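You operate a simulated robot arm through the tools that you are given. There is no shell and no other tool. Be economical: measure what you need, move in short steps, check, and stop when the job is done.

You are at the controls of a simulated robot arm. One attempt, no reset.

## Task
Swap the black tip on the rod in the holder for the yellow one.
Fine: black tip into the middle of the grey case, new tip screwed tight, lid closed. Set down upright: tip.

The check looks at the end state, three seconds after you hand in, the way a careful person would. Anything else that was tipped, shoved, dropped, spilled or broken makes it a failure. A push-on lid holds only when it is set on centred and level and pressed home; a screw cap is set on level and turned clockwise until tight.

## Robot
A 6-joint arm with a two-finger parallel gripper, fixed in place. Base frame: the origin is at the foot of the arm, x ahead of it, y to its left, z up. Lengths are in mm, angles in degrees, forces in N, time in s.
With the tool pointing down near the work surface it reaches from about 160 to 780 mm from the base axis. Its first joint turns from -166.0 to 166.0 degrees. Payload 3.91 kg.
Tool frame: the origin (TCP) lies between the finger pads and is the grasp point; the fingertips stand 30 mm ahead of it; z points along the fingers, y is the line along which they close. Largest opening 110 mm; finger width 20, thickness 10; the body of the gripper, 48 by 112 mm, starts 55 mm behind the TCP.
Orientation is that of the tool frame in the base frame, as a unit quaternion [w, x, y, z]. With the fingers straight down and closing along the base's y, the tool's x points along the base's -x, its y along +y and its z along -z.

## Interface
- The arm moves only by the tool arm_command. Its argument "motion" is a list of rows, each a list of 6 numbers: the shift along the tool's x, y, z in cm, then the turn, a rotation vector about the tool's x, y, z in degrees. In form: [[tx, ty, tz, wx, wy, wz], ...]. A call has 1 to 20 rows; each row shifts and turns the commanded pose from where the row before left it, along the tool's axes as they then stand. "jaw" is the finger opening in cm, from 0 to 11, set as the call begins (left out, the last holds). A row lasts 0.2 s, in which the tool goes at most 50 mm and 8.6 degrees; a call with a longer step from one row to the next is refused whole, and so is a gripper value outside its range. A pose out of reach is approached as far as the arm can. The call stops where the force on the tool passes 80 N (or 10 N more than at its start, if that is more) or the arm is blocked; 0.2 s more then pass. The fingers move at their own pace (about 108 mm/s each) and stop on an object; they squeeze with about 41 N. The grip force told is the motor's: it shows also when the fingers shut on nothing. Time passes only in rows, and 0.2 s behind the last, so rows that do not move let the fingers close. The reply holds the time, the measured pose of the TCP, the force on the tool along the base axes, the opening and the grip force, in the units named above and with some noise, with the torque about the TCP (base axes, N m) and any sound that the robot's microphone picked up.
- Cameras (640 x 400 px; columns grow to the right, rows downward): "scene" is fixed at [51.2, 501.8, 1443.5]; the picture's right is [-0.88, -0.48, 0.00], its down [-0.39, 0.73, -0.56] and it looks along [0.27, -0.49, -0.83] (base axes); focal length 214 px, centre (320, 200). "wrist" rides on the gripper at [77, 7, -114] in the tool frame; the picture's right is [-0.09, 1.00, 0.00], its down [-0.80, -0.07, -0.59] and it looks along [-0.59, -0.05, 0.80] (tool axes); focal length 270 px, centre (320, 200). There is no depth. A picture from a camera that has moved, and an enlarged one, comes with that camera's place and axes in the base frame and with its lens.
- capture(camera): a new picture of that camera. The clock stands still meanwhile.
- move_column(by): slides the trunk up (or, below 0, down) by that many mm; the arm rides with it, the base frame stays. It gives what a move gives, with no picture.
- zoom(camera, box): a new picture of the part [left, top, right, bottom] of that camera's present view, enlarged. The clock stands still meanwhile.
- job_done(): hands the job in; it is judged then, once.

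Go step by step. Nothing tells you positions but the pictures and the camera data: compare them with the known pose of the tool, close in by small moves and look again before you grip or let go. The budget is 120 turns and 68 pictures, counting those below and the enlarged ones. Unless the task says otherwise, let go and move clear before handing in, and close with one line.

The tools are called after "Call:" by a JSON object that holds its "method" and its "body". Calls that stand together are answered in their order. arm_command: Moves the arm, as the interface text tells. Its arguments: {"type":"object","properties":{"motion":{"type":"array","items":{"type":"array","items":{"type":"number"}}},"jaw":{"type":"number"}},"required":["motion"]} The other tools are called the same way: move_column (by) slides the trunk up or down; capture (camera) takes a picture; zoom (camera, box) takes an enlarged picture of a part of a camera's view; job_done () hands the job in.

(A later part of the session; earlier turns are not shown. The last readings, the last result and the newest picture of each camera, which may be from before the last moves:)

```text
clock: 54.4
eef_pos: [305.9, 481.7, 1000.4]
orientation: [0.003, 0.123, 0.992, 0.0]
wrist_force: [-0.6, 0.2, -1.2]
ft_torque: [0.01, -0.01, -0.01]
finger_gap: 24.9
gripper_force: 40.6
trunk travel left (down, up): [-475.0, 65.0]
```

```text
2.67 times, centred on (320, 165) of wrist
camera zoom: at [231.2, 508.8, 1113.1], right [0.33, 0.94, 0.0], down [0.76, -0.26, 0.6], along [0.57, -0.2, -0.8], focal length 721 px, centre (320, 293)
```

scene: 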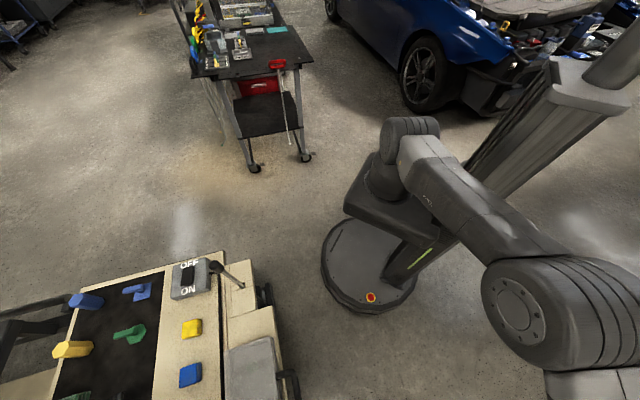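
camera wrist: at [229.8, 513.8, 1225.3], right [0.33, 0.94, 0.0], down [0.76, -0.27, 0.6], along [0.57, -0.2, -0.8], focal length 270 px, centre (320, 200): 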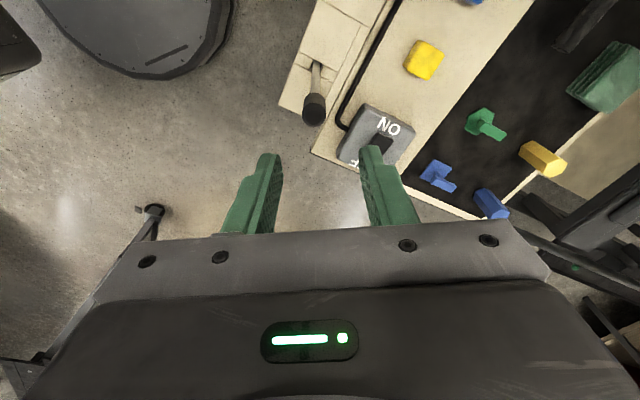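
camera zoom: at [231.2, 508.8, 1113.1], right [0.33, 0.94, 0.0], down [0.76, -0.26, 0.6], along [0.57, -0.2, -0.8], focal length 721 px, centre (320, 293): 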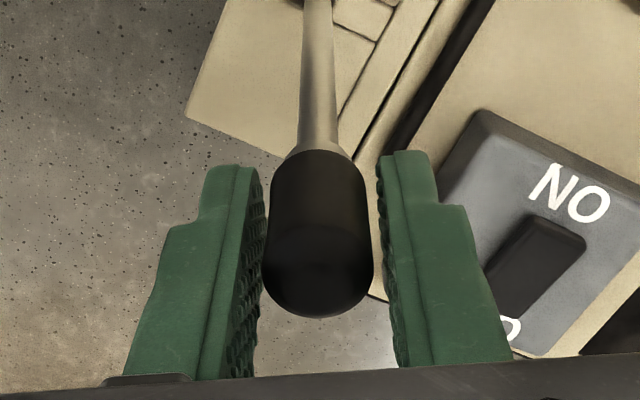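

The grip is firm (gap 24.9 mm, 41 N). Now I'll unscrew counter-clockwise (−z about the tool) by about 115° and watch torque and sound.

Call:
{"method": "arm_command", "body": {"motion": [[0, 0, 0, 0, 0, -4], [0, 0, 0, 0, 0, -8], [0, 0, 0, 0, 0, -8], [0, 0, 0, 0, 0, -8], [0, 0, 0, 0, 0, -8], [0, 0, 0, 0, 0, -8], [0, 0, 0, 0, 0, -8], [0, 0, 0, 0, 0, -8], [0, 0, 0, 0, 0, -8], [0, 0, 0, 0, 0, -8], [0, 0, 0, 0, 0, -8], [0, 0, 0, 0, 0, -8], [0, 0, 0, 0, 0, -8], [0, 0, 0, 0, 0, -8], [0, 0, 0, 0, 0, -8]]}}

```text
clock: 57.6
eef_pos: [304.4, 485.8, 999.8]
orientation: [-0.001, 0.777, -0.629, 0.002]
wrist_force: [-9.3, 3.3, 1.7]
ft_torque: [0.04, 0.19, -0.57]
finger_gap: 19.2
gripper_force: 41.4
trunk travel left (down, up): [-475.0, 65.0]
```

Call:
{"method": "zoom", "body": {"camera": "wrist", "box": [220, 90, 420, 240]}}

Call:
{"method": "zoom", "body": {"camera": "scene", "box": [180, 230, 300, 310]}}

```text
2.67 times, centred on (320, 165) of wrist
camera zoom: at [311.9, 408.2, 1113.5], right [-0.99, -0.12, -0.01], down [-0.1, 0.8, 0.59], along [-0.07, 0.59, -0.8], focal length 721 px, centre (320, 293)
```

zoom: 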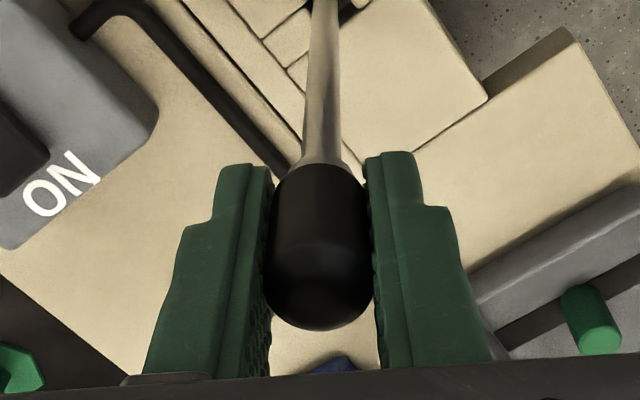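

```text
5.00 times, centred on (240, 270) of scene
camera zoom: at [51.2, 501.8, 1443.5], right [-0.88, -0.48, 0.0], down [-0.39, 0.73, -0.56], along [0.27, -0.49, -0.83], focal length 1072 px, centre (720, -150)
```

zoom: 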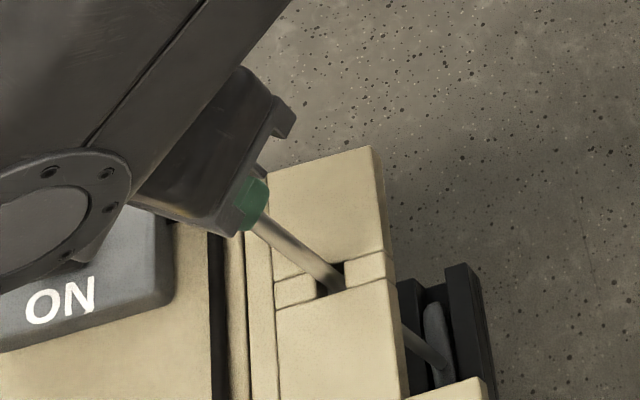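

The real diameter is about 19 mm, so my first grip was off-centre; now it's centred with a reaction torque of −0.57 N·m. I'll release, wind back and take another stroke from here.

Call:
{"method": "arm_command", "body": {"motion": [[0, 0, 0, 0, 0, 0], [0, 0, 0, 0, 0, 0], [0, 0, 0, 0, 0, 8.2], [0, 0, 0, 0, 0, 8.2], [0, 0, 0, 0, 0, 8.2], [0, 0, 0, 0, 0, 8.2], [0, 0, 0, 0, 0, 8.2], [0, 0, 0, 0, 0, 8.2], [0, 0, 0, 0, 0, 8.2], [0, 0, 0, 0, 0, 8.2], [0, 0, 0, 0, 0, 8.2], [0, 0, 0, 0, 0, 8.2], [0, 0, 0, 0, 0, 8.2], [0, 0, 0, 0, 0, 8.2], [0, 0, 0, 0, 0, 8.2], [0, 0, 0, 0, 0, 8.2], [0, 0, 0, 0, 0, 8.2], [0, 0, 0, 0, 0, 8.2], [0, 0, 0, 0, 0, 8.2]], "jaw": 3.6}}

Call:
{"method": "zoom", "body": {"camera": "wrist", "box": [220, 90, 420, 240]}}

```text
clock: 61.6
eef_pos: [305.9, 485.2, 999.1]
orientation: [0.002, 0.323, 0.946, 0.0]
wrist_force: [0.3, -0.2, 0.6]
ft_torque: [0.03, 0.0, 0.03]
finger_gap: 36.0
gripper_force: 0.0
trunk travel left (down, up): [-475.0, 65.0]
```

```text
2.67 times, centred on (320, 165) of wrist
camera zoom: at [247.3, 537.5, 1113.1], right [0.68, 0.73, 0.0], down [0.59, -0.55, 0.6], along [0.44, -0.4, -0.8], focal length 721 px, centre (320, 293)
```

zoom: 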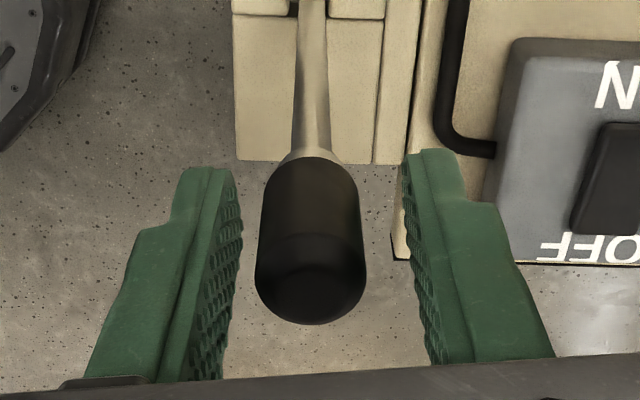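

Slightly off-centre by 1.6 mm; I'll correct it, regrip and take a full 140° stroke.

Call:
{"method": "arm_command", "body": {"motion": [[0, -0.16, 0, 0, 0, 0], [0, 0, 0, 0, 0, 0], [0, 0, 0, 0, 0, 0], [0, 0, 0, 0, 0, -8.2], [0, 0, 0, 0, 0, -8.2], [0, 0, 0, 0, 0, -8.2], [0, 0, 0, 0, 0, -8.2], [0, 0, 0, 0, 0, -8.2], [0, 0, 0, 0, 0, -8.2], [0, 0, 0, 0, 0, -8.2], [0, 0, 0, 0, 0, -8.2], [0, 0, 0, 0, 0, -8.2], [0, 0, 0, 0, 0, -8.2], [0, 0, 0, 0, 0, -8.2], [0, 0, 0, 0, 0, -8.2], [0, 0, 0, 0, 0, -8.2], [0, 0, 0, 0, 0, -8.2], [0, 0, 0, 0, 0, -8.2], [0, 0, 0, 0, 0, -8.2], [0, 0, 0, 0, 0, -8.2]], "jaw": 0.5}}

Call:
{"method": "zoom", "body": {"camera": "wrist", "box": [220, 90, 420, 240]}}

```text
clock: 65.8
eef_pos: [302.4, 483.0, 999.7]
orientation: [-0.001, 0.777, -0.629, 0.003]
wrist_force: [-7.9, 2.5, 0.8]
ft_torque: [0.03, 0.07, -0.03]
finger_gap: 18.9
gripper_force: 41.2
trunk travel left (down, up): [-475.0, 65.0]
```

```text
2.67 times, centred on (320, 165) of wrist
camera zoom: at [310.7, 407.4, 1113.3], right [-0.99, -0.12, -0.01], down [-0.1, 0.8, 0.59], along [-0.07, 0.59, -0.8], focal length 721 px, centre (320, 293)
```

zoom: 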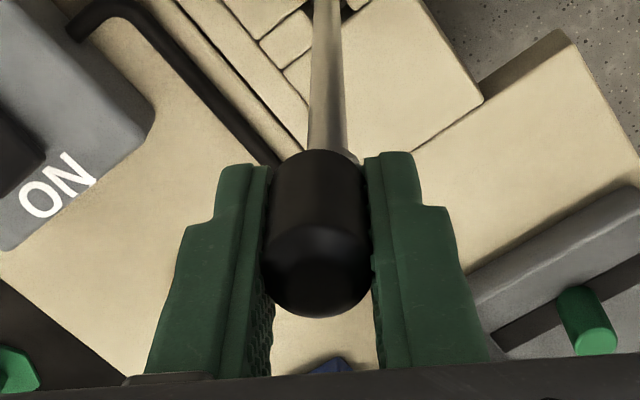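

The torque has dropped to about zero, so the tip is loose. I'll do another stroke: release, wind back and regrip.

Call:
{"method": "arm_command", "body": {"motion": [[0, 0, 0, 0, 0, 0], [0, 0, 0, 0, 0, 0], [0, 0, 0, 0, 0, 8.2], [0, 0, 0, 0, 0, 8.2], [0, 0, 0, 0, 0, 8.2], [0, 0, 0, 0, 0, 8.2], [0, 0, 0, 0, 0, 8.2], [0, 0, 0, 0, 0, 8.2], [0, 0, 0, 0, 0, 8.2], [0, 0, 0, 0, 0, 8.2], [0, 0, 0, 0, 0, 8.2], [0, 0, 0, 0, 0, 8.2], [0, 0, 0, 0, 0, 8.2], [0, 0, 0, 0, 0, 8.2], [0, 0, 0, 0, 0, 8.2], [0, 0, 0, 0, 0, 8.2], [0, 0, 0, 0, 0, 8.2], [0, 0, 0, 0, 0, 8.2], [0, 0, 0, 0, 0, 8.2]], "jaw": 3.6}}

Call:
{"method": "arm_command", "body": {"motion": [[0, 0, 0, 0, 0, 0], [0, 0, 0, 0, 0, 0], [0, 0, 0, 0, 0, 0], [0, 0, 0, 0, 0, -8.2], [0, 0, 0, 0, 0, -8.2], [0, 0, 0, 0, 0, -8.2], [0, 0, 0, 0, 0, -8.2], [0, 0, 0, 0, 0, -8.2], [0, 0, 0, 0, 0, -8.2], [0, 0, 0, 0, 0, -8.2], [0, 0, 0, 0, 0, -8.2], [0, 0, 0, 0, 0, -8.2], [0, 0, 0, 0, 0, -8.2], [0, 0, 0, 0, 0, -8.2], [0, 0, 0, 0, 0, -8.2], [0, 0, 0, 0, 0, -8.2], [0, 0, 0, 0, 0, -8.2], [0, 0, 0, 0, 0, -8.2], [0, 0, 0, 0, 0, -8.2], [0, 0, 0, 0, 0, -8.2]], "jaw": 0.5}}

Call:
{"method": "zoom", "body": {"camera": "wrist", "box": [220, 90, 420, 240]}}

```text
clock: 69.8
eef_pos: [303.7, 482.6, 999.4]
orientation: [0.002, 0.323, 0.946, 0.0]
wrist_force: [0.2, 0.1, -0.2]
ft_torque: [-0.03, 0.0, 0.02]
finger_gap: 35.9
gripper_force: 0.0
trunk travel left (down, up): [-475.0, 65.0]
```

```text
clock: 74.0
eef_pos: [302.7, 482.2, 999.2]
orientation: [-0.002, 0.777, -0.63, 0.001]
wrist_force: [-1.4, 1.6, 10.2]
ft_torque: [-0.02, 0.07, 0.0]
finger_gap: 24.9
gripper_force: 41.3
trunk travel left (down, up): [-475.0, 65.0]
```

```text
2.67 times, centred on (320, 165) of wrist
camera zoom: at [310.9, 406.4, 1113.0], right [-0.99, -0.12, -0.01], down [-0.1, 0.8, 0.59], along [-0.07, 0.59, -0.8], focal length 721 px, centre (320, 293)
```

zoom: 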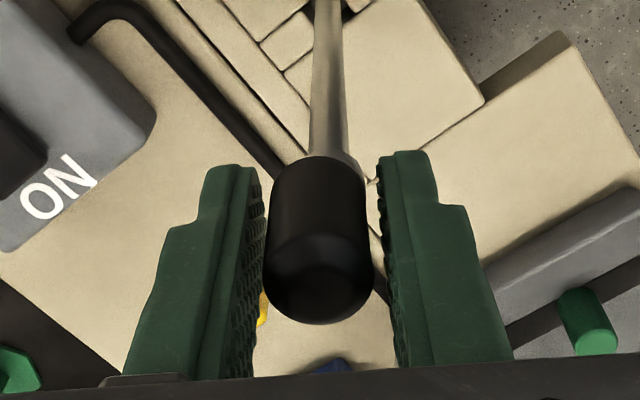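

The gap reads 24.9 again although the tip looks about 20 mm round, and there's a +10 N upward force, so the tip is riding up. I'll test by lifting gently a few millimetres.

Call:
{"method": "arm_command", "body": {"motion": [[0, 0, -0.1, 0, 0, 0], [0, 0, -0.1, 0, 0, 0], [0, 0, -0.1, 0, 0, 0]]}}

```text
clock: 74.8
eef_pos: [303.0, 483.1, 1000.2]
orientation: [-0.002, 0.777, -0.63, 0.002]
wrist_force: [-3.1, 2.6, -1.5]
ft_torque: [0.02, 0.04, 0.02]
finger_gap: 25.0
gripper_force: 41.3
trunk travel left (down, up): [-475.0, 65.0]
```

Call:
{"method": "arm_command", "body": {"motion": [[0, 0, -0.15, 0, 0, 0], [0, 0, -0.15, 0, 0, 0], [0, 0, -0.15, 0, 0, 0]]}}

Call:
{"method": "zoom", "body": {"camera": "wrist", "box": [220, 90, 420, 240]}}

```text
clock: 75.6
eef_pos: [304.2, 484.8, 1006.5]
orientation: [-0.002, 0.776, -0.631, 0.001]
wrist_force: [-0.8, 0.2, -0.6]
ft_torque: [0.01, 0.01, -0.01]
finger_gap: 24.8
gripper_force: 41.4
trunk travel left (down, up): [-475.0, 65.0]
```

```text
2.67 times, centred on (320, 165) of wrist
camera zoom: at [311.5, 406.9, 1120.6], right [-0.99, -0.12, -0.01], down [-0.1, 0.8, 0.59], along [-0.07, 0.59, -0.8], focal length 721 px, centre (320, 293)
```

zoom: 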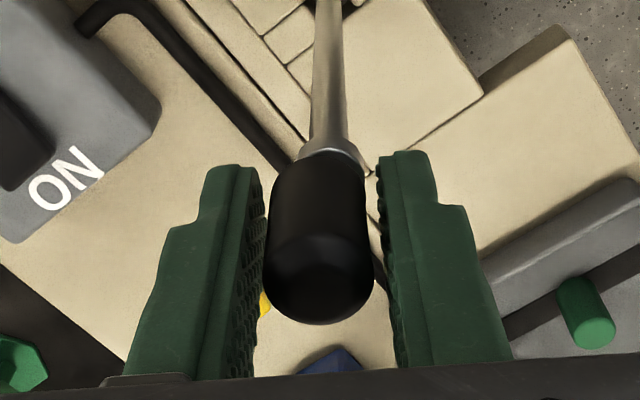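

The tip stays with the jaws and the rod's collar is now exposed below it, so it's off. I'll lift clear and verify.

Call:
{"method": "arm_command", "body": {"motion": [[0, 0, -1, 0, 0, 0], [0, 0, -2, 0, 0, 0], [0, 0, -3, 0, 0, 0], [0, 0, -3, 0, 0, 0]]}}

Call:
{"method": "capture", "body": {"camera": "wrist"}}

```text
clock: 76.6
eef_pos: [303.4, 485.5, 1093.5]
orientation: [-0.002, 0.777, -0.63, 0.002]
wrist_force: [-0.4, -0.5, -0.1]
ft_torque: [-0.01, 0.01, -0.03]
finger_gap: 24.9
gripper_force: 41.1
trunk travel left (down, up): [-475.0, 65.0]
```

```text
24 pictures are left
camera wrist: at [311.8, 408.9, 1208.2], right [-0.99, -0.12, -0.01], down [-0.1, 0.8, 0.59], along [-0.07, 0.59, -0.8], focal length 270 px, centre (320, 200)
```

wrist: 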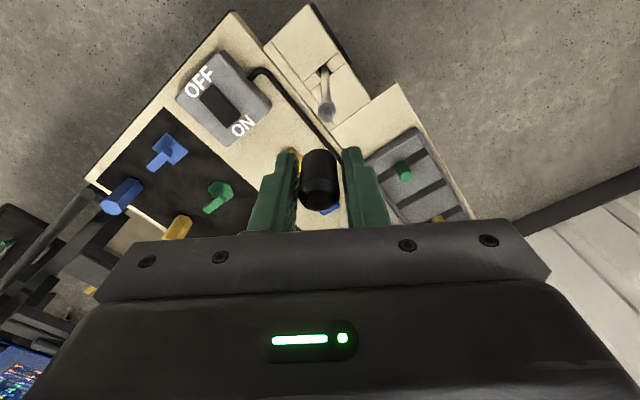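

The black tip is off and in the jaws, leaving a bare stud on the rod. I'll zoom on the open case to find the middle seat.

Call:
{"method": "zoom", "body": {"camera": "wrist", "box": [345, 105, 485, 225]}}

```text
3.33 times, centred on (415, 165) of wrist
camera zoom: at [311.8, 408.9, 1208.2], right [-0.99, -0.12, -0.01], down [-0.1, 0.8, 0.59], along [-0.07, 0.59, -0.8], focal length 901 px, centre (3, 317)
```

zoom: 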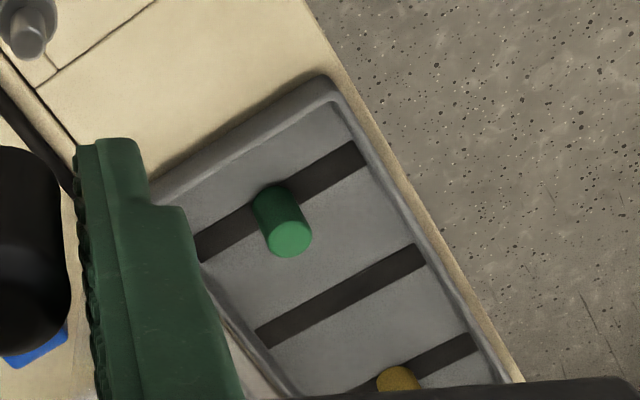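

The dark bands mark the seats: green sits at the centre of its band, and the middle band is centred near (106, 656) with the floor at z≈826. I'll turn so the jaws close along the case's length and travel above it.

Call:
{"method": "arm_command", "body": {"motion": [[0, 0, 0, 0, 0, 8.34], [0, 0, 0, 0, 0, 8.34], [0, 0, 0, 0, 0, 8.34], [0, 0, 0, 0, 0, 8.34], [0, 0, 0, 0, 0, 8.34], [0, 0, 0, 0, 0, 8.34], [0, 0, 0, 0, 0, 8.34], [0.43, 4.34, 0, 0, 0, 0], [0.43, 4.34, 0, 0, 0, 0], [0.43, 4.34, 0, 0, 0, 0], [0.43, 4.34, 0, 0, 0, 0], [0.43, 4.34, 0, 0, 0, 0], [0.43, 4.34, 0, 0, 0, 0]]}}

Call:
{"method": "capture", "body": {"camera": "wrist"}}

```text
clock: 79.4
eef_pos: [105.9, 656.5, 1096.1]
orientation: [0.003, -0.371, 0.929, -0.002]
wrist_force: [0.0, -0.2, 0.0]
ft_torque: [0.02, -0.01, 0.02]
finger_gap: 24.4
gripper_force: 41.3
trunk travel left (down, up): [-475.0, 65.0]
```

```text
22 pictures are left
camera wrist: at [44.1, 608.5, 1209.4], right [-0.62, 0.78, 0.0], down [0.63, 0.5, 0.6], along [0.47, 0.37, -0.8], focal length 270 px, centre (320, 200)
```

wrist: 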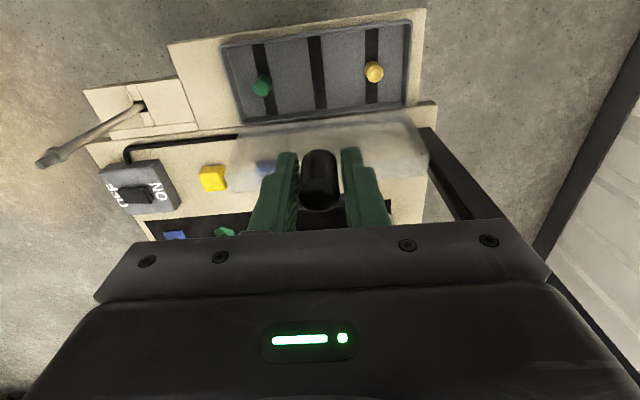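

The middle band, and the midpoint between green and yellow, agree at about (108, 653). I'll correct and descend to just above the floor.

Call:
{"method": "arm_command", "body": {"motion": [[0.09, -0.36, 3.8, 0, 0, 0], [0, 0, 3.8, 0, 0, 0], [0, 0, 3.8, 0, 0, 0], [0, 0, 3.8, 0, 0, 0], [0, 0, 3.8, 0, 0, 0], [0, 0, 2.5, 0, 0, 0], [0, 0, 1.0, 0, 0, 0]]}}

Call:
{"method": "capture", "body": {"camera": "wrist"}}

```text
clock: 81.0
eef_pos: [108.8, 650.1, 872.2]
orientation: [0.003, -0.371, 0.929, -0.001]
wrist_force: [-0.4, 0.3, -0.2]
ft_torque: [-0.01, 0.02, -0.02]
finger_gap: 19.0
gripper_force: 40.8
trunk travel left (down, up): [-475.0, 65.0]
```

```text
21 pictures are left
camera wrist: at [46.7, 603.2, 985.0], right [-0.62, 0.78, 0.0], down [0.63, 0.5, 0.6], along [0.47, 0.37, -0.8], focal length 270 px, centre (320, 200)
```

wrist: 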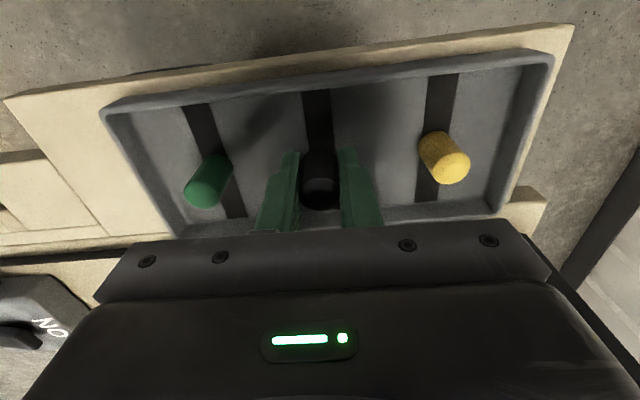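

The tip is nicely seated in the jaws now (19 mm). I'll lower in small steps until there's a light touch.

Call:
{"method": "arm_command", "body": {"motion": [[0, 0, 0.3, 0, 0, 0], [0, 0, 0.3, 0, 0, 0], [0, 0, 0.3, 0, 0, 0], [0, 0, 0, 0, 0, 0]]}}

Call:
{"method": "arm_command", "body": {"motion": [[0, 0, 0.2, 0, 0, 0], [0, 0, 0.2, 0, 0, 0], [0, 0, 0, 0, 0, 0]]}}

```text
clock: 82.0
eef_pos: [109.1, 650.8, 861.1]
orientation: [0.002, -0.37, 0.929, -0.002]
wrist_force: [-0.3, 0.0, -0.6]
ft_torque: [0.02, -0.01, -0.01]
finger_gap: 18.8
gripper_force: 40.9
trunk travel left (down, up): [-475.0, 65.0]
```

```text
clock: 82.8
eef_pos: [108.9, 650.9, 856.9]
orientation: [0.003, -0.37, 0.929, 0.0]
wrist_force: [1.7, 2.3, 8.8]
ft_torque: [0.14, 0.09, -0.06]
finger_gap: 19.0
gripper_force: 41.0
trunk travel left (down, up): [-475.0, 65.0]
```

There's a light touch at 8.8 N. I'll open the jaws gently and rise straight up, then look.

Call:
{"method": "arm_command", "body": {"motion": [[0, 0, 0, 0, 0, 0], [0, 0, 0, 0, 0, 0], [0, 0, 0, 0, 0, 0]], "jaw": 4.2}}

Call:
{"method": "arm_command", "body": {"motion": [[0, 0, -1, 0, 0, 0], [0, 0, -2, 0, 0, 0], [0, 0, -4, 0, 0, 0], [0, 0, -4, 0, 0, 0]]}}

Call:
{"method": "capture", "body": {"camera": "wrist"}}

```text
clock: 83.6
eef_pos: [109.5, 649.3, 857.6]
orientation: [0.003, -0.369, 0.929, 0.0]
wrist_force: [9.6, -6.8, 13.6]
ft_torque: [-0.06, 0.01, 0.07]
finger_gap: 36.3
gripper_force: 0.1
trunk travel left (down, up): [-475.0, 65.0]
```

```text
clock: 84.6
eef_pos: [109.7, 651.7, 968.4]
orientation: [0.002, -0.371, 0.929, -0.001]
wrist_force: [0.3, 0.1, -0.4]
ft_torque: [0.0, -0.01, -0.02]
finger_gap: 41.8
gripper_force: 0.1
trunk travel left (down, up): [-475.0, 65.0]
```

```text
20 pictures are left
camera wrist: at [46.9, 603.7, 1081.4], right [-0.62, 0.78, 0.0], down [0.63, 0.5, 0.6], along [0.47, 0.37, -0.8], focal length 270 px, centre (320, 200)
```

wrist: 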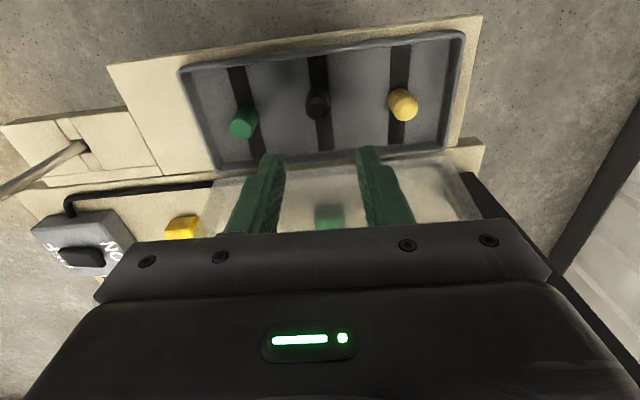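

The black tip stands upright in the middle seat. I'll zoom in to locate the yellow tip precisely.

Call:
{"method": "zoom", "body": {"camera": "wrist", "box": [280, 60, 440, 160]}}

```text
4.00 times, centred on (360, 110) of wrist
camera zoom: at [46.9, 603.7, 1081.4], right [-0.62, 0.78, 0.0], down [0.63, 0.5, 0.6], along [0.47, 0.37, -0.8], focal length 1081 px, centre (160, 560)
```

zoom: 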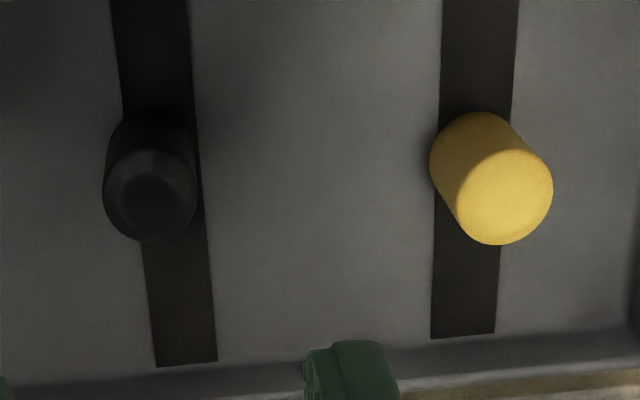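

Relative to the black tip, yellow is 72 mm along the case, at about (64, 706). I'll move above it and lower to just over its top to check.

Call:
{"method": "arm_command", "body": {"motion": [[-0.18, 3.6, 0, 0, 0, 0], [-0.17, 3.6, 0, 0, 0, 0], [0, 0, 2.5, 0, 0, 0], [0, 0, 2.5, 0, 0, 0], [0, 0, 1, 0, 0, 0], [0, 0, 0, 0, 0, 0]]}}

Call:
{"method": "zoom", "body": {"camera": "wrist", "box": [220, 90, 420, 240]}}

```text
clock: 86.0
eef_pos: [60.5, 704.1, 904.9]
orientation: [0.002, -0.371, 0.929, -0.002]
wrist_force: [0.0, -1.0, 0.3]
ft_torque: [-0.01, -0.02, 0.03]
finger_gap: 42.0
gripper_force: 0.0
trunk travel left (down, up): [-475.0, 65.0]
```

```text
2.67 times, centred on (320, 165) of wrist
camera zoom: at [-1.3, 655.8, 1020.0], right [-0.62, 0.78, 0.0], down [0.63, 0.5, 0.6], along [0.47, 0.37, -0.8], focal length 721 px, centre (320, 293)
```

zoom: 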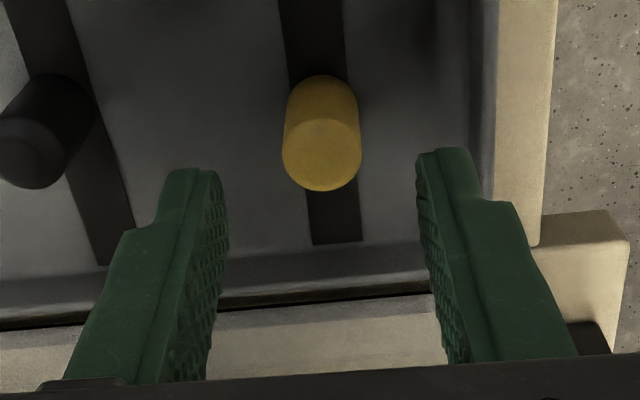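

The yellow tip is centred in the jaws. I'll descend to TCP z≈860, just off the floor, and grip.

Call:
{"method": "arm_command", "body": {"motion": [[0.15, 0, 1.5, 0, 0, 0], [0, 0, 1.5, 0, 0, 0], [0, 0, 1.4, 0, 0, 0], [0, 0, 0, 0, 0, 0]]}}

Call:
{"method": "arm_command", "body": {"motion": [[0, 0, 0, 0, 0, 0], [0, 0, 0, 0, 0, 0], [0, 0, 0, 0, 0, 0]], "jaw": 0.5}}

```text
clock: 87.0
eef_pos: [60.4, 703.8, 863.0]
orientation: [0.002, -0.371, 0.929, -0.001]
wrist_force: [-0.8, -0.5, 1.0]
ft_torque: [0.02, -0.01, -0.02]
finger_gap: 42.1
gripper_force: 0.1
trunk travel left (down, up): [-475.0, 65.0]
```

```text
clock: 87.8
eef_pos: [62.2, 704.3, 862.8]
orientation: [0.002, -0.371, 0.929, -0.001]
wrist_force: [0.1, 0.5, 1.1]
ft_torque: [0.02, 0.0, -0.02]
finger_gap: 18.2
gripper_force: 40.9
trunk travel left (down, up): [-475.0, 65.0]
```

The yellow tip is gripped (18.2 mm). I'll lift, carry it over the rod and turn so there's a full clockwise stroke available.

Call:
{"method": "arm_command", "body": {"motion": [[0, 0, -2, 0, 0, 0], [0, 0, -4.4, 0, 0, 0], [0, 0, -4.4, 0, 0, 0], [0, 0, -4.4, 0, 0, 0], [0, 0, -4.4, 0, 0, 0], [0, 0, -4.4, 0, 0, 0], [-0.34, -4.66, 0, 0, 0, 0], [-0.34, -4.66, 0, 0, 0, 0], [-0.34, -4.66, 0, 0, 0, 0], [-0.34, -4.66, 0, 0, 0, 0], [-0.34, -4.66, 0, 0, 0, 0], [-0.34, -4.66, 0, 0, 0, 0], [-0.34, -4.66, 0, 0, 0, 0], [0, 0, 0, 0, 0, -8.34], [0, 0, 0, 0, 0, -8.34], [0, 0, 0, 0, 0, -8.34], [0, 0, 0, 0, 0, -8.34], [0, 0, 0, 0, 0, -8.34], [0, 0, 0, 0, 0, -8.34], [0, 0, 0, 0, 0, -8.34]]}}

Call:
{"method": "capture", "body": {"camera": "wrist"}}

```text
clock: 92.0
eef_pos: [301.0, 485.1, 1104.2]
orientation: [-0.001, 0.777, -0.629, 0.002]
wrist_force: [-0.6, 0.4, -0.5]
ft_torque: [0.02, -0.01, 0.01]
finger_gap: 18.6
gripper_force: 41.2
trunk travel left (down, up): [-475.0, 65.0]
```

```text
17 pictures are left
camera wrist: at [309.0, 408.8, 1218.8], right [-0.99, -0.12, -0.01], down [-0.1, 0.8, 0.59], along [-0.07, 0.59, -0.8], focal length 270 px, centre (320, 200)
```

wrist: 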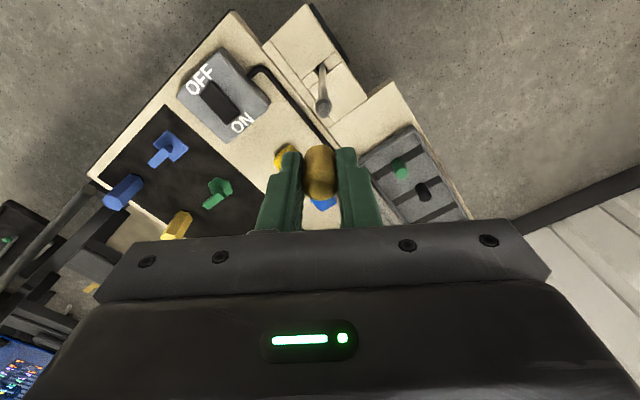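

Call:
{"method": "arm_command", "body": {"motion": [[0, 0, 3, 0, 0, 0], [0, 0, 2.4, 0, 0, 0], [0, 0, 0, 0, 0, 0]]}}

Call:
{"method": "zoom", "body": {"camera": "wrist", "box": [240, 60, 400, 220]}}

Call:
{"method": "zoom", "body": {"camera": "scene", "box": [180, 230, 280, 300]}}

```text
clock: 92.8
eef_pos: [300.5, 485.7, 1052.3]
orientation: [-0.001, 0.777, -0.63, 0.001]
wrist_force: [-0.3, 0.3, 0.5]
ft_torque: [0.02, -0.02, 0.02]
finger_gap: 18.6
gripper_force: 41.0
trunk travel left (down, up): [-475.0, 65.0]
```

```text
2.50 times, centred on (320, 140) of wrist
camera zoom: at [309.0, 409.2, 1165.7], right [-0.99, -0.12, -0.01], down [-0.1, 0.8, 0.59], along [-0.07, 0.59, -0.8], focal length 676 px, centre (320, 350)
```

zoom: 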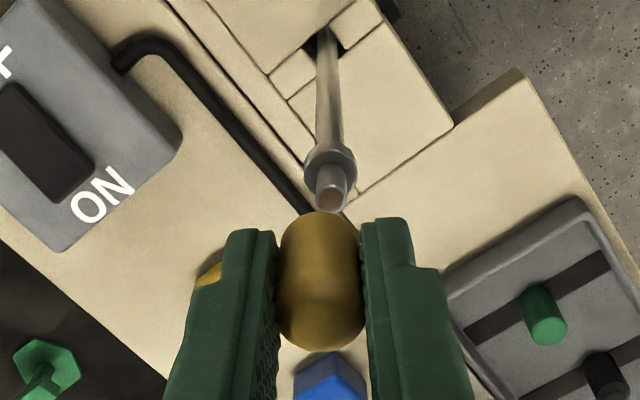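

```text
5.71 times, centred on (230, 265) of scene
camera zoom: at [51.2, 501.8, 1443.5], right [-0.88, -0.48, 0.0], down [-0.39, 0.73, -0.56], along [0.27, -0.49, -0.83], focal length 1226 px, centre (834, -171)
```

zoom: 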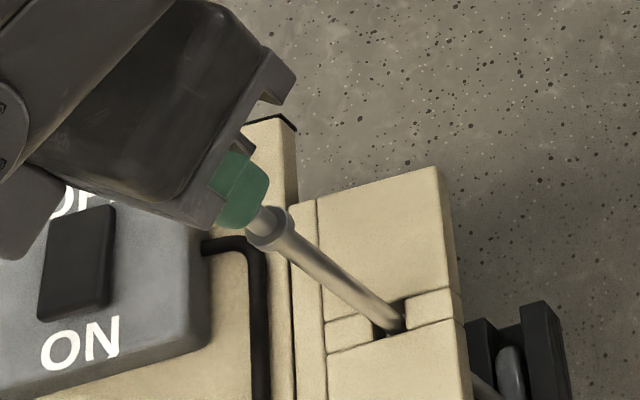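

The stud is about 2.8 mm off along the jaw axis. I'll correct that, then turn 90° to check the other axis by the same column method.

Call:
{"method": "arm_command", "body": {"motion": [[0, 0.28, 0, 0, 0, 0], [0, 0, 0, 0, 0, 8.18], [0, 0, 0, 0, 0, 8.18], [0, 0, 0, 0, 0, 8.18], [0, 0, 0, 0, 0, 8.18], [0, 0, 0, 0, 0, 8.18], [0, 0, 0, 0, 0, 8.18], [0, 0, 0, 0, 0, 8.18], [0, 0, 0, 0, 0, 8.18], [0, 0, 0, 0, 0, 8.18], [0, 0, 0, 0, 0, 8.18], [0, 0, 0, 0, 0, 8.18], [0, 0, 0, 0, 0, 0]]}}

Call:
{"method": "zoom", "body": {"camera": "wrist", "box": [240, 60, 400, 220]}}

```text
clock: 95.6
eef_pos: [298.7, 482.2, 1050.2]
orientation: [0.003, -0.103, 0.995, 0.0]
wrist_force: [0.3, -0.3, -0.6]
ft_torque: [0.0, -0.01, 0.02]
finger_gap: 18.5
gripper_force: 40.7
trunk travel left (down, up): [-475.0, 65.0]
```

```text
2.50 times, centred on (320, 140) of wrist
camera zoom: at [220.2, 474.7, 1163.3], right [-0.12, 0.99, 0.0], down [0.8, 0.09, 0.6], along [0.59, 0.07, -0.8], focal length 676 px, centre (320, 350)
```

zoom: 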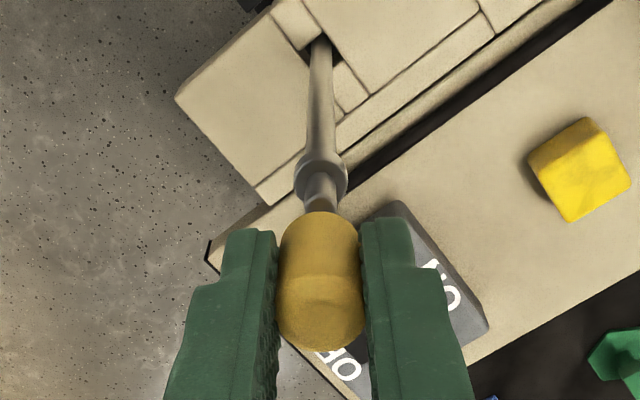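

It's aligned on both axes now. I'll turn back 90° for a full stroke and descend to just above the stud.

Call:
{"method": "arm_command", "body": {"motion": [[0, 0, 0, 0, 0, -8.18], [0, 0, 0, 0, 0, -8.18], [0, 0, 0, 0, 0, -8.18], [0, 0, 0, 0, 0, -8.18], [0, 0, 0, 0, 0, -8.18], [0, 0, 0, 0, 0, -8.18], [0, 0, 0, 0, 0, -8.18], [0, 0, 0, 0, 0, -8.18], [0, 0, 0, 0, 0, -8.18], [0, 0, 0, 0, 0, -8.18], [0, 0, 0, 0, 0, -8.18], [0, 0, 1, 0, 0, 0], [0, 0, 0.6, 0, 0, 0], [0, 0, 0, 0, 0, 0]]}}

Call:
{"method": "zoom", "body": {"camera": "wrist", "box": [260, 90, 380, 210]}}

```text
clock: 98.6
eef_pos: [297.1, 484.8, 1034.8]
orientation: [-0.002, 0.777, -0.63, 0.002]
wrist_force: [-0.5, 0.5, 0.4]
ft_torque: [-0.02, 0.01, 0.05]
finger_gap: 18.6
gripper_force: 40.3
trunk travel left (down, up): [-475.0, 65.0]
```

```text
3.33 times, centred on (320, 150) of wrist
camera zoom: at [305.7, 407.6, 1147.9], right [-0.99, -0.12, -0.01], down [-0.1, 0.8, 0.59], along [-0.07, 0.59, -0.8], focal length 901 px, centre (320, 367)
```

zoom: 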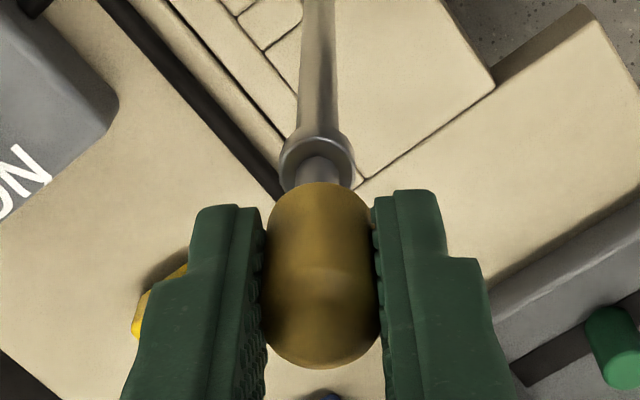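

The alignment is good. I'll descend in small steps, watching the force for the stud.

Call:
{"method": "arm_command", "body": {"motion": [[0, -0.05, 0.4, 0, 0, 0], [0, 0, 0.4, 0, 0, 0], [0, 0, 0.2, 0, 0, 0], [0, 0, 0, 0, 0, 0]]}}

Call:
{"method": "arm_command", "body": {"motion": [[0, 0, 0.2, 0, 0, 0], [0, 0, 0.2, 0, 0, 0], [0, 0, 0, 0, 0, 0]]}}

```text
clock: 99.6
eef_pos: [300.5, 484.7, 1023.9]
orientation: [-0.002, 0.777, -0.63, 0.003]
wrist_force: [0.1, -0.4, -0.6]
ft_torque: [0.04, 0.01, 0.02]
finger_gap: 18.4
gripper_force: 41.4
trunk travel left (down, up): [-475.0, 65.0]
```

```text
clock: 100.4
eef_pos: [298.0, 483.2, 1021.0]
orientation: [-0.001, 0.776, -0.63, 0.003]
wrist_force: [0.7, 0.8, -0.1]
ft_torque: [-0.02, 0.01, 0.01]
finger_gap: 18.4
gripper_force: 40.9
trunk travel left (down, up): [-475.0, 65.0]
```

Call:
{"method": "arm_command", "body": {"motion": [[0, 0, 0.15, 0, 0, 0], [0, 0, 0.15, 0, 0, 0], [0, 0, 0, 0, 0, 0]]}}

Call:
{"method": "arm_command", "body": {"motion": [[0, 0, 0.15, 0, 0, 0], [0, 0, 0.15, 0, 0, 0], [0, 0, 0, 0, 0, 0]]}}

```text
clock: 101.2
eef_pos: [299.0, 483.2, 1018.2]
orientation: [-0.001, 0.777, -0.63, 0.003]
wrist_force: [0.6, 0.2, 0.1]
ft_torque: [0.03, 0.02, -0.01]
finger_gap: 18.3
gripper_force: 40.9
trunk travel left (down, up): [-475.0, 65.0]
```

```text
clock: 102.0
eef_pos: [298.7, 483.4, 1016.4]
orientation: [-0.003, 0.777, -0.63, 0.002]
wrist_force: [0.2, 0.7, 19.7]
ft_torque: [0.04, 0.02, 0.01]
finger_gap: 18.8
gripper_force: 40.8
trunk travel left (down, up): [-475.0, 65.0]
```

Contact at TCP z≈1016 with about 20 N, so the tip is on the stud. I'll screw clockwise (+z) with slight downward feed.

Call:
{"method": "arm_command", "body": {"motion": [[0, 0, 0.005, 0, 0, 8.2], [0, 0, 0.005, 0, 0, 8.2], [0, 0, 0.005, 0, 0, 8.2], [0, 0, 0.005, 0, 0, 8.2], [0, 0, 0.005, 0, 0, 8.2], [0, 0, 0.005, 0, 0, 8.2], [0, 0, 0.005, 0, 0, 8.2], [0, 0, 0.005, 0, 0, 8.2], [0, 0, 0.005, 0, 0, 8.2], [0, 0, 0.005, 0, 0, 8.2], [0, 0, 0.005, 0, 0, 8.2], [0, 0, 0.005, 0, 0, 8.2], [0, 0, 0.005, 0, 0, 8.2], [0, 0, 0.005, 0, 0, 8.2], [0, 0, 0.005, 0, 0, 8.2], [0, 0, 0.005, 0, 0, 8.2], [0, 0, 0.005, 0, 0, 8.2]]}}

Call:
{"method": "zoom", "body": {"camera": "wrist", "box": [260, 90, 380, 210]}}

```text
clock: 105.6
eef_pos: [297.9, 481.3, 1015.4]
orientation: [0.004, 0.323, 0.946, 0.004]
wrist_force: [-3.7, 3.7, 43.0]
ft_torque: [0.06, 0.05, 0.43]
finger_gap: 18.3
gripper_force: 40.6
trunk travel left (down, up): [-475.0, 65.0]
```

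```text
3.33 times, centred on (320, 150) of wrist
camera zoom: at [239.1, 533.9, 1128.2], right [0.68, 0.73, 0.01], down [0.59, -0.55, 0.6], along [0.44, -0.4, -0.8], focal length 901 px, centre (320, 367)
```

zoom: 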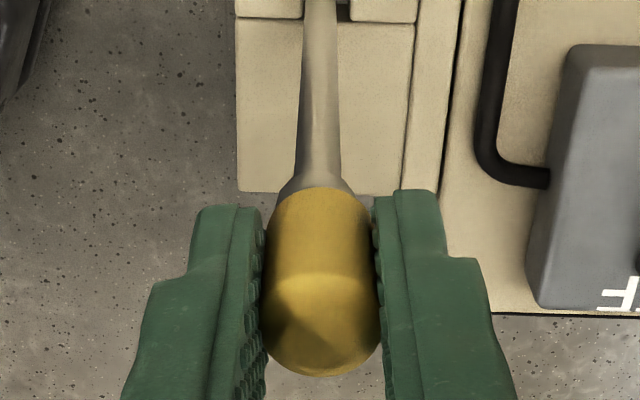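

Torque has risen to 0.43 N·m with 43 N thrust. I'll release, wind back, and inspect how the tip sits.

Call:
{"method": "arm_command", "body": {"motion": [[0, 0, -0.06, 0, 0, 0], [0, 0, 0, 0, 0, 0]]}}

Call:
{"method": "arm_command", "body": {"motion": [[0, 0, 0, 0, 0, 0], [0, 0, 0, 0, 0, 0], [0, 0, 0, 0, 0, -8.2], [0, 0, 0, 0, 0, -8.2], [0, 0, 0, 0, 0, -8.2], [0, 0, 0, 0, 0, -8.2], [0, 0, 0, 0, 0, -8.2], [0, 0, 0, 0, 0, -8.2], [0, 0, 0, 0, 0, -8.2], [0, 0, 0, 0, 0, -8.2], [0, 0, 0, 0, 0, -8.2], [0, 0, 0, 0, 0, -8.2], [0, 0, 0, 0, 0, -8.2], [0, 0, 0, 0, 0, -8.2], [0, 0, 0, 0, 0, -8.2], [0, 0, 0, 0, 0, -8.2], [0, 0, 0, 0, 0, -8.2], [0, 0, 0, 0, 0, -8.2], [0, 0, 0, 0, 0, -8.2]], "jaw": 3.6}}

Call:
{"method": "zoom", "body": {"camera": "wrist", "box": [260, 90, 380, 210]}}

```text
clock: 106.2
eef_pos: [296.7, 481.9, 1014.4]
orientation: [0.003, 0.322, 0.947, 0.002]
wrist_force: [-3.2, 2.3, 40.9]
ft_torque: [0.01, 0.05, 0.4]
finger_gap: 18.3
gripper_force: 41.1
trunk travel left (down, up): [-475.0, 65.0]
```

```text
clock: 110.2
eef_pos: [299.8, 484.4, 1014.8]
orientation: [-0.001, 0.777, -0.63, 0.002]
wrist_force: [0.3, 0.3, -0.6]
ft_torque: [-0.01, 0.0, 0.0]
finger_gap: 35.9
gripper_force: 0.1
trunk travel left (down, up): [-475.0, 65.0]
```

```text
3.33 times, centred on (320, 150) of wrist
camera zoom: at [306.8, 407.5, 1127.3], right [-0.99, -0.12, -0.01], down [-0.1, 0.8, 0.59], along [-0.07, 0.59, -0.8], focal length 901 px, centre (320, 367)
```

zoom: 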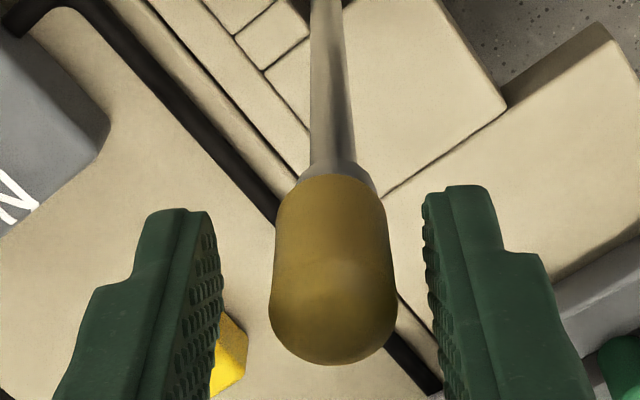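

The yellow tip stands straight on the rod, nearly flush with the collar. I'll recentre, lower 6 mm for a better hold, regrip and tighten.

Call:
{"method": "arm_command", "body": {"motion": [[0, 0.2, 0.3, 0, 0, 0], [0, 0, 0.3, 0, 0, 0]]}}

Call:
{"method": "arm_command", "body": {"motion": [[0, 0, 0, 0, 0, 0], [0, 0, 0, 0, 0, 0], [0, 0, 0, 0, 0, 0], [0, 0, 0, 0, 0, 8.2], [0, 0, 0, 0, 0, 8.2], [0, 0, 0, 0, 0, 8.2], [0, 0, 0, 0, 0, 8.2], [0, 0, 0, 0, 0, 8.2], [0, 0, 0, 0, 0, 8.2], [0, 0, 0, 0, 0, 8.2]], "jaw": 0.5}}

Call:
{"method": "arm_command", "body": {"motion": [[0, 0, 0, 0, 0, 8.2], [0, 0, 0, 0, 0, 8.2], [0, 0, 0, 0, 0, 8.2], [0, 0, 0, 0, 0, 8.2], [0, 0, 0, 0, 0, 8.2], [0, 0, 0, 0, 0, 8.2], [0, 0, 0, 0, 0, 8.2], [0, 0, 0, 0, 0, 8.2], [0, 0, 0, 0, 0, 8.2], [0, 0, 0, 0, 0, 8.2]]}}

```text
clock: 110.8
eef_pos: [297.3, 483.5, 1007.5]
orientation: [-0.002, 0.777, -0.63, 0.001]
wrist_force: [0.2, 1.1, -0.4]
ft_torque: [0.02, -0.04, 0.0]
finger_gap: 36.4
gripper_force: 0.1
trunk travel left (down, up): [-475.0, 65.0]
```

```text
clock: 113.0
eef_pos: [297.5, 483.9, 1007.5]
orientation: [0.002, -0.378, 0.926, -0.001]
wrist_force: [1.1, 1.1, -5.6]
ft_torque: [0.03, -0.07, 0.55]
finger_gap: 18.9
gripper_force: 41.2
trunk travel left (down, up): [-475.0, 65.0]
```

```text
clock: 115.2
eef_pos: [296.5, 483.1, 1008.3]
orientation: [0.001, 0.322, 0.947, 0.002]
wrist_force: [0.0, 3.2, 7.9]
ft_torque: [0.05, 0.02, 0.36]
finger_gap: 18.6
gripper_force: 40.4
trunk travel left (down, up): [-475.0, 65.0]
```

Torque is 0.36–0.55 N·m, close to the break-away torque of the original. I'll take another stroke to be sure, and compare the seating.

Call:
{"method": "arm_command", "body": {"motion": [[0, 0, 0, 0, 0, 0], [0, 0, 0, 0, 0, 0], [0, 0, 0, 0, 0, -8.2], [0, 0, 0, 0, 0, -8.2], [0, 0, 0, 0, 0, -8.2], [0, 0, 0, 0, 0, -8.2], [0, 0, 0, 0, 0, -8.2], [0, 0, 0, 0, 0, -8.2], [0, 0, 0, 0, 0, -8.2], [0, 0, 0, 0, 0, -8.2], [0, 0, 0, 0, 0, -8.2], [0, 0, 0, 0, 0, -8.2], [0, 0, 0, 0, 0, -8.2], [0, 0, 0, 0, 0, -8.2], [0, 0, 0, 0, 0, -8.2], [0, 0, 0, 0, 0, -8.2], [0, 0, 0, 0, 0, -8.2], [0, 0, 0, 0, 0, -8.2], [0, 0, 0, 0, 0, -8.2]], "jaw": 3.6}}

Call:
{"method": "arm_command", "body": {"motion": [[0, 0, 0, 0, 0, 0], [0, 0, 0, 0, 0, 0], [0, 0, 0, 0, 0, 0], [0, 0, 0, 0, 0, 8.2], [0, 0, 0, 0, 0, 8.2], [0, 0, 0, 0, 0, 8.2]], "jaw": 0.5}}

Call:
{"method": "arm_command", "body": {"motion": [[0, 0, 0, 0, 0, 8.2], [0, 0, 0, 0, 0, 8.2], [0, 0, 0, 0, 0, 8.2], [0, 0, 0, 0, 0, 8.2], [0, 0, 0, 0, 0, 8.2], [0, 0, 0, 0, 0, 8.2]]}}

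Call:
{"method": "arm_command", "body": {"motion": [[0, 0, 0, 0, 0, 8.2], [0, 0, 0, 0, 0, 8.2], [0, 0, 0, 0, 0, 8.2], [0, 0, 0, 0, 0, 8.2], [0, 0, 0, 0, 0, 8.2], [0, 0, 0, 0, 0, 8.2], [0, 0, 0, 0, 0, 8.2], [0, 0, 0, 0, 0, 8.2]]}}

Call:
{"method": "zoom", "body": {"camera": "wrist", "box": [260, 90, 380, 210]}}

```text
clock: 119.2
eef_pos: [297.4, 484.5, 1007.4]
orientation: [-0.002, 0.778, -0.628, 0.002]
wrist_force: [0.1, 0.7, -0.7]
ft_torque: [0.0, 0.0, 0.04]
finger_gap: 36.0
gripper_force: 0.1
trunk travel left (down, up): [-475.0, 65.0]
```

```text
clock: 120.6
eef_pos: [297.2, 483.9, 1007.3]
orientation: [0.003, -0.624, 0.782, -0.002]
wrist_force: [0.6, -0.7, 3.2]
ft_torque: [-0.02, -0.03, -0.03]
finger_gap: 18.7
gripper_force: 41.1
trunk travel left (down, up): [-475.0, 65.0]
```

```text
clock: 122.0
eef_pos: [298.7, 482.8, 1007.6]
orientation: [0.002, -0.242, 0.97, 0.0]
wrist_force: [0.1, 1.6, 0.3]
ft_torque: [0.0, 0.02, 0.87]
finger_gap: 18.9
gripper_force: 40.6
trunk travel left (down, up): [-475.0, 65.0]
```

```text
clock: 123.8
eef_pos: [297.7, 482.9, 1008.6]
orientation: [0.002, 0.323, 0.946, 0.001]
wrist_force: [0.1, 0.5, -0.3]
ft_torque: [-0.02, 0.0, 0.32]
finger_gap: 18.4
gripper_force: 41.1
trunk travel left (down, up): [-475.0, 65.0]
```

```text
3.33 times, centred on (320, 150) of wrist
camera zoom: at [239.4, 535.6, 1121.0], right [0.68, 0.73, 0.0], down [0.59, -0.55, 0.6], along [0.44, -0.4, -0.8], focal length 901 px, centre (320, 367)
```

zoom: 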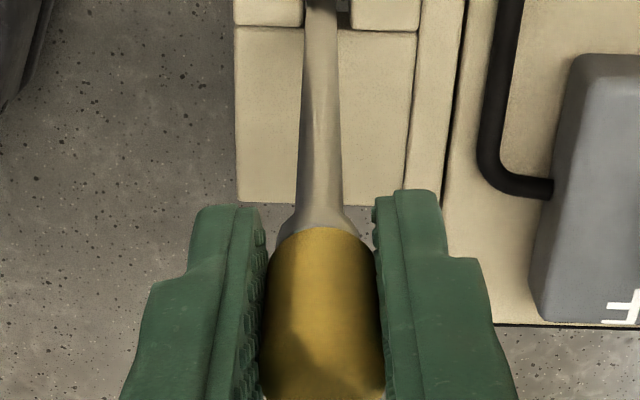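

Torque peaked at 0.87 N·m, which suggests it's tight. I'll do one more short confirming stroke: regrip and check that torque appears immediately.

Call:
{"method": "arm_command", "body": {"motion": [[0, 0, 0, 0, 0, 0], [0, 0, 0, 0, 0, 0], [0, 0, 0, 0, 0, -8.2], [0, 0, 0, 0, 0, -8.2], [0, 0, 0, 0, 0, -8.2], [0, 0, 0, 0, 0, -8.2], [0, 0, 0, 0, 0, -8.2], [0, 0, 0, 0, 0, -8.2], [0, 0, 0, 0, 0, -8.2], [0, 0, 0, 0, 0, -8.2], [0, 0, 0, 0, 0, -8.2], [0, 0, 0, 0, 0, -8.2], [0, 0, 0, 0, 0, -8.2], [0, 0, 0, 0, 0, -8.2], [0, 0, 0, 0, 0, -8.2], [0, 0, 0, 0, 0, -8.2], [0, 0, 0, 0, 0, -8.2]], "jaw": 3.6}}

Call:
{"method": "arm_command", "body": {"motion": [[0, 0, 0, 0, 0, 0], [0, 0, 0, 0, 0, 0], [0, 0, 0, 0, 0, 0], [0, 0, 0, 0, 0, 4]], "jaw": 0.5}}

Call:
{"method": "arm_command", "body": {"motion": [[0, 0, 0, 0, 0, 4], [0, 0, 0, 0, 0, 8], [0, 0, 0, 0, 0, 8]]}}

Call:
{"method": "arm_command", "body": {"motion": [[0, 0, 0, 0, 0, 8], [0, 0, 0, 0, 0, 8], [0, 0, 0, 0, 0, 8], [0, 0, 0, 0, 0, 8]]}}

```text
clock: 127.4
eef_pos: [295.9, 485.7, 1007.3]
orientation: [0.002, -0.68, 0.734, -0.002]
wrist_force: [-0.7, 0.2, -0.1]
ft_torque: [0.02, -0.01, 0.02]
finger_gap: 36.0
gripper_force: 0.1
trunk travel left (down, up): [-475.0, 65.0]
```

```text
clock: 128.4
eef_pos: [296.8, 485.0, 1007.5]
orientation: [0.003, -0.652, 0.758, -0.002]
wrist_force: [0.7, 0.5, 0.3]
ft_torque: [-0.01, 0.0, 0.0]
finger_gap: 18.6
gripper_force: 40.6
trunk travel left (down, up): [-475.0, 65.0]
```

```text
clock: 129.2
eef_pos: [296.3, 484.7, 1008.0]
orientation: [0.003, -0.51, 0.86, -0.003]
wrist_force: [0.5, 0.7, -0.5]
ft_torque: [0.03, 0.02, 0.09]
finger_gap: 18.9
gripper_force: 40.9
trunk travel left (down, up): [-475.0, 65.0]
```

```text
clock: 130.2
eef_pos: [296.9, 483.7, 1008.5]
orientation: [0.003, -0.254, 0.967, 0.0]
wrist_force: [-0.5, 1.9, 1.1]
ft_torque: [-0.02, 0.0, 0.84]
finger_gap: 19.2
gripper_force: 41.3
trunk travel left (down, up): [-475.0, 65.0]
```

The torque-versus-angle pattern repeats between strokes, so the tip is standing still while the fingers slip: tight. A gentle pull test will confirm the thread holds.

Call:
{"method": "arm_command", "body": {"motion": [[0, 0, -0.1, 0, 0, 0], [0, 0, -0.1, 0, 0, 0], [0, 0, 0, 0, 0, 0]]}}

```text
clock: 131.0
eef_pos: [297.6, 484.9, 1008.0]
orientation: [0.002, -0.253, 0.967, -0.001]
wrist_force: [-0.5, 0.9, -8.0]
ft_torque: [0.0, 0.03, 0.77]
finger_gap: 19.2
gripper_force: 41.2
trunk travel left (down, up): [-475.0, 65.0]
```

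Call:
{"method": "arm_command", "body": {"motion": [[0, 0, -0.15, 0, 0, 0], [0, 0, -0.15, 0, 0, 0], [0, 0, 0, 0, 0, 0]]}}

```text
clock: 131.8
eef_pos: [297.2, 483.7, 1010.6]
orientation: [0.001, -0.254, 0.967, -0.001]
wrist_force: [1.5, 1.1, -19.6]
ft_torque: [0.02, 0.0, 0.84]
finger_gap: 19.4
gripper_force: 40.7
trunk travel left (down, up): [-475.0, 65.0]
```

The thread holds under a 20 N pull and keeps its torque. I'll relax, release and rise clear, then look.

Call:
{"method": "arm_command", "body": {"motion": [[0, 0, 0.25, 0, 0, 0], [0, 0, 0.25, 0, 0, 0], [0, 0, 0, 0, 0, 4]]}}

Call:
{"method": "arm_command", "body": {"motion": [[0, 0, 0, 0, 0, 0], [0, 0, 0, 0, 0, 0], [0, 0, -1, 0, 0, 0], [0, 0, -3, 0, 0, 0], [0, 0, -4, 0, 0, 0], [0, 0, -4, 0, 0, 0]], "jaw": 4}}

Call:
{"method": "capture", "body": {"camera": "wrist"}}

```text
clock: 132.6
eef_pos: [296.1, 483.0, 1010.3]
orientation: [0.005, -0.221, 0.975, 0.002]
wrist_force: [3.6, 2.9, 17.9]
ft_torque: [0.07, -0.05, 0.84]
finger_gap: 19.5
gripper_force: 40.8
trunk travel left (down, up): [-475.0, 65.0]
```

```text
clock: 134.0
eef_pos: [298.2, 480.8, 1132.2]
orientation: [0.002, -0.22, 0.976, 0.0]
wrist_force: [-0.4, -0.5, 0.0]
ft_torque: [0.0, 0.0, -0.01]
finger_gap: 40.1
gripper_force: 0.1
trunk travel left (down, up): [-475.0, 65.0]
```

```text
9 pictures are left
camera wrist: at [224.4, 454.4, 1245.0], right [-0.35, 0.94, 0.0], down [0.75, 0.28, 0.6], along [0.56, 0.21, -0.8], focal length 270 px, centre (320, 200)
```

wrist: 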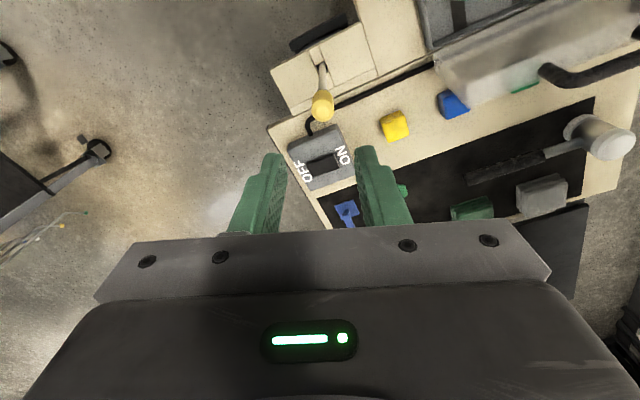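

Call:
{"method": "zoom", "body": {"camera": "wrist", "box": [280, 40, 360, 140]}}

```text
4.00 times, centred on (320, 90) of wrist
camera zoom: at [224.4, 454.4, 1245.0], right [-0.35, 0.94, 0.0], down [0.75, 0.28, 0.6], along [0.56, 0.21, -0.8], focal length 1081 px, centre (320, 640)
```

zoom: 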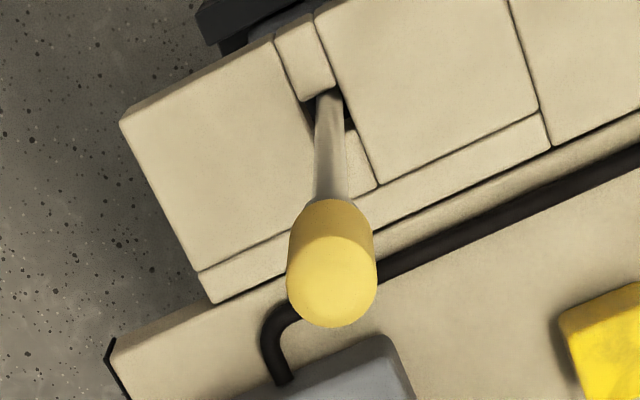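

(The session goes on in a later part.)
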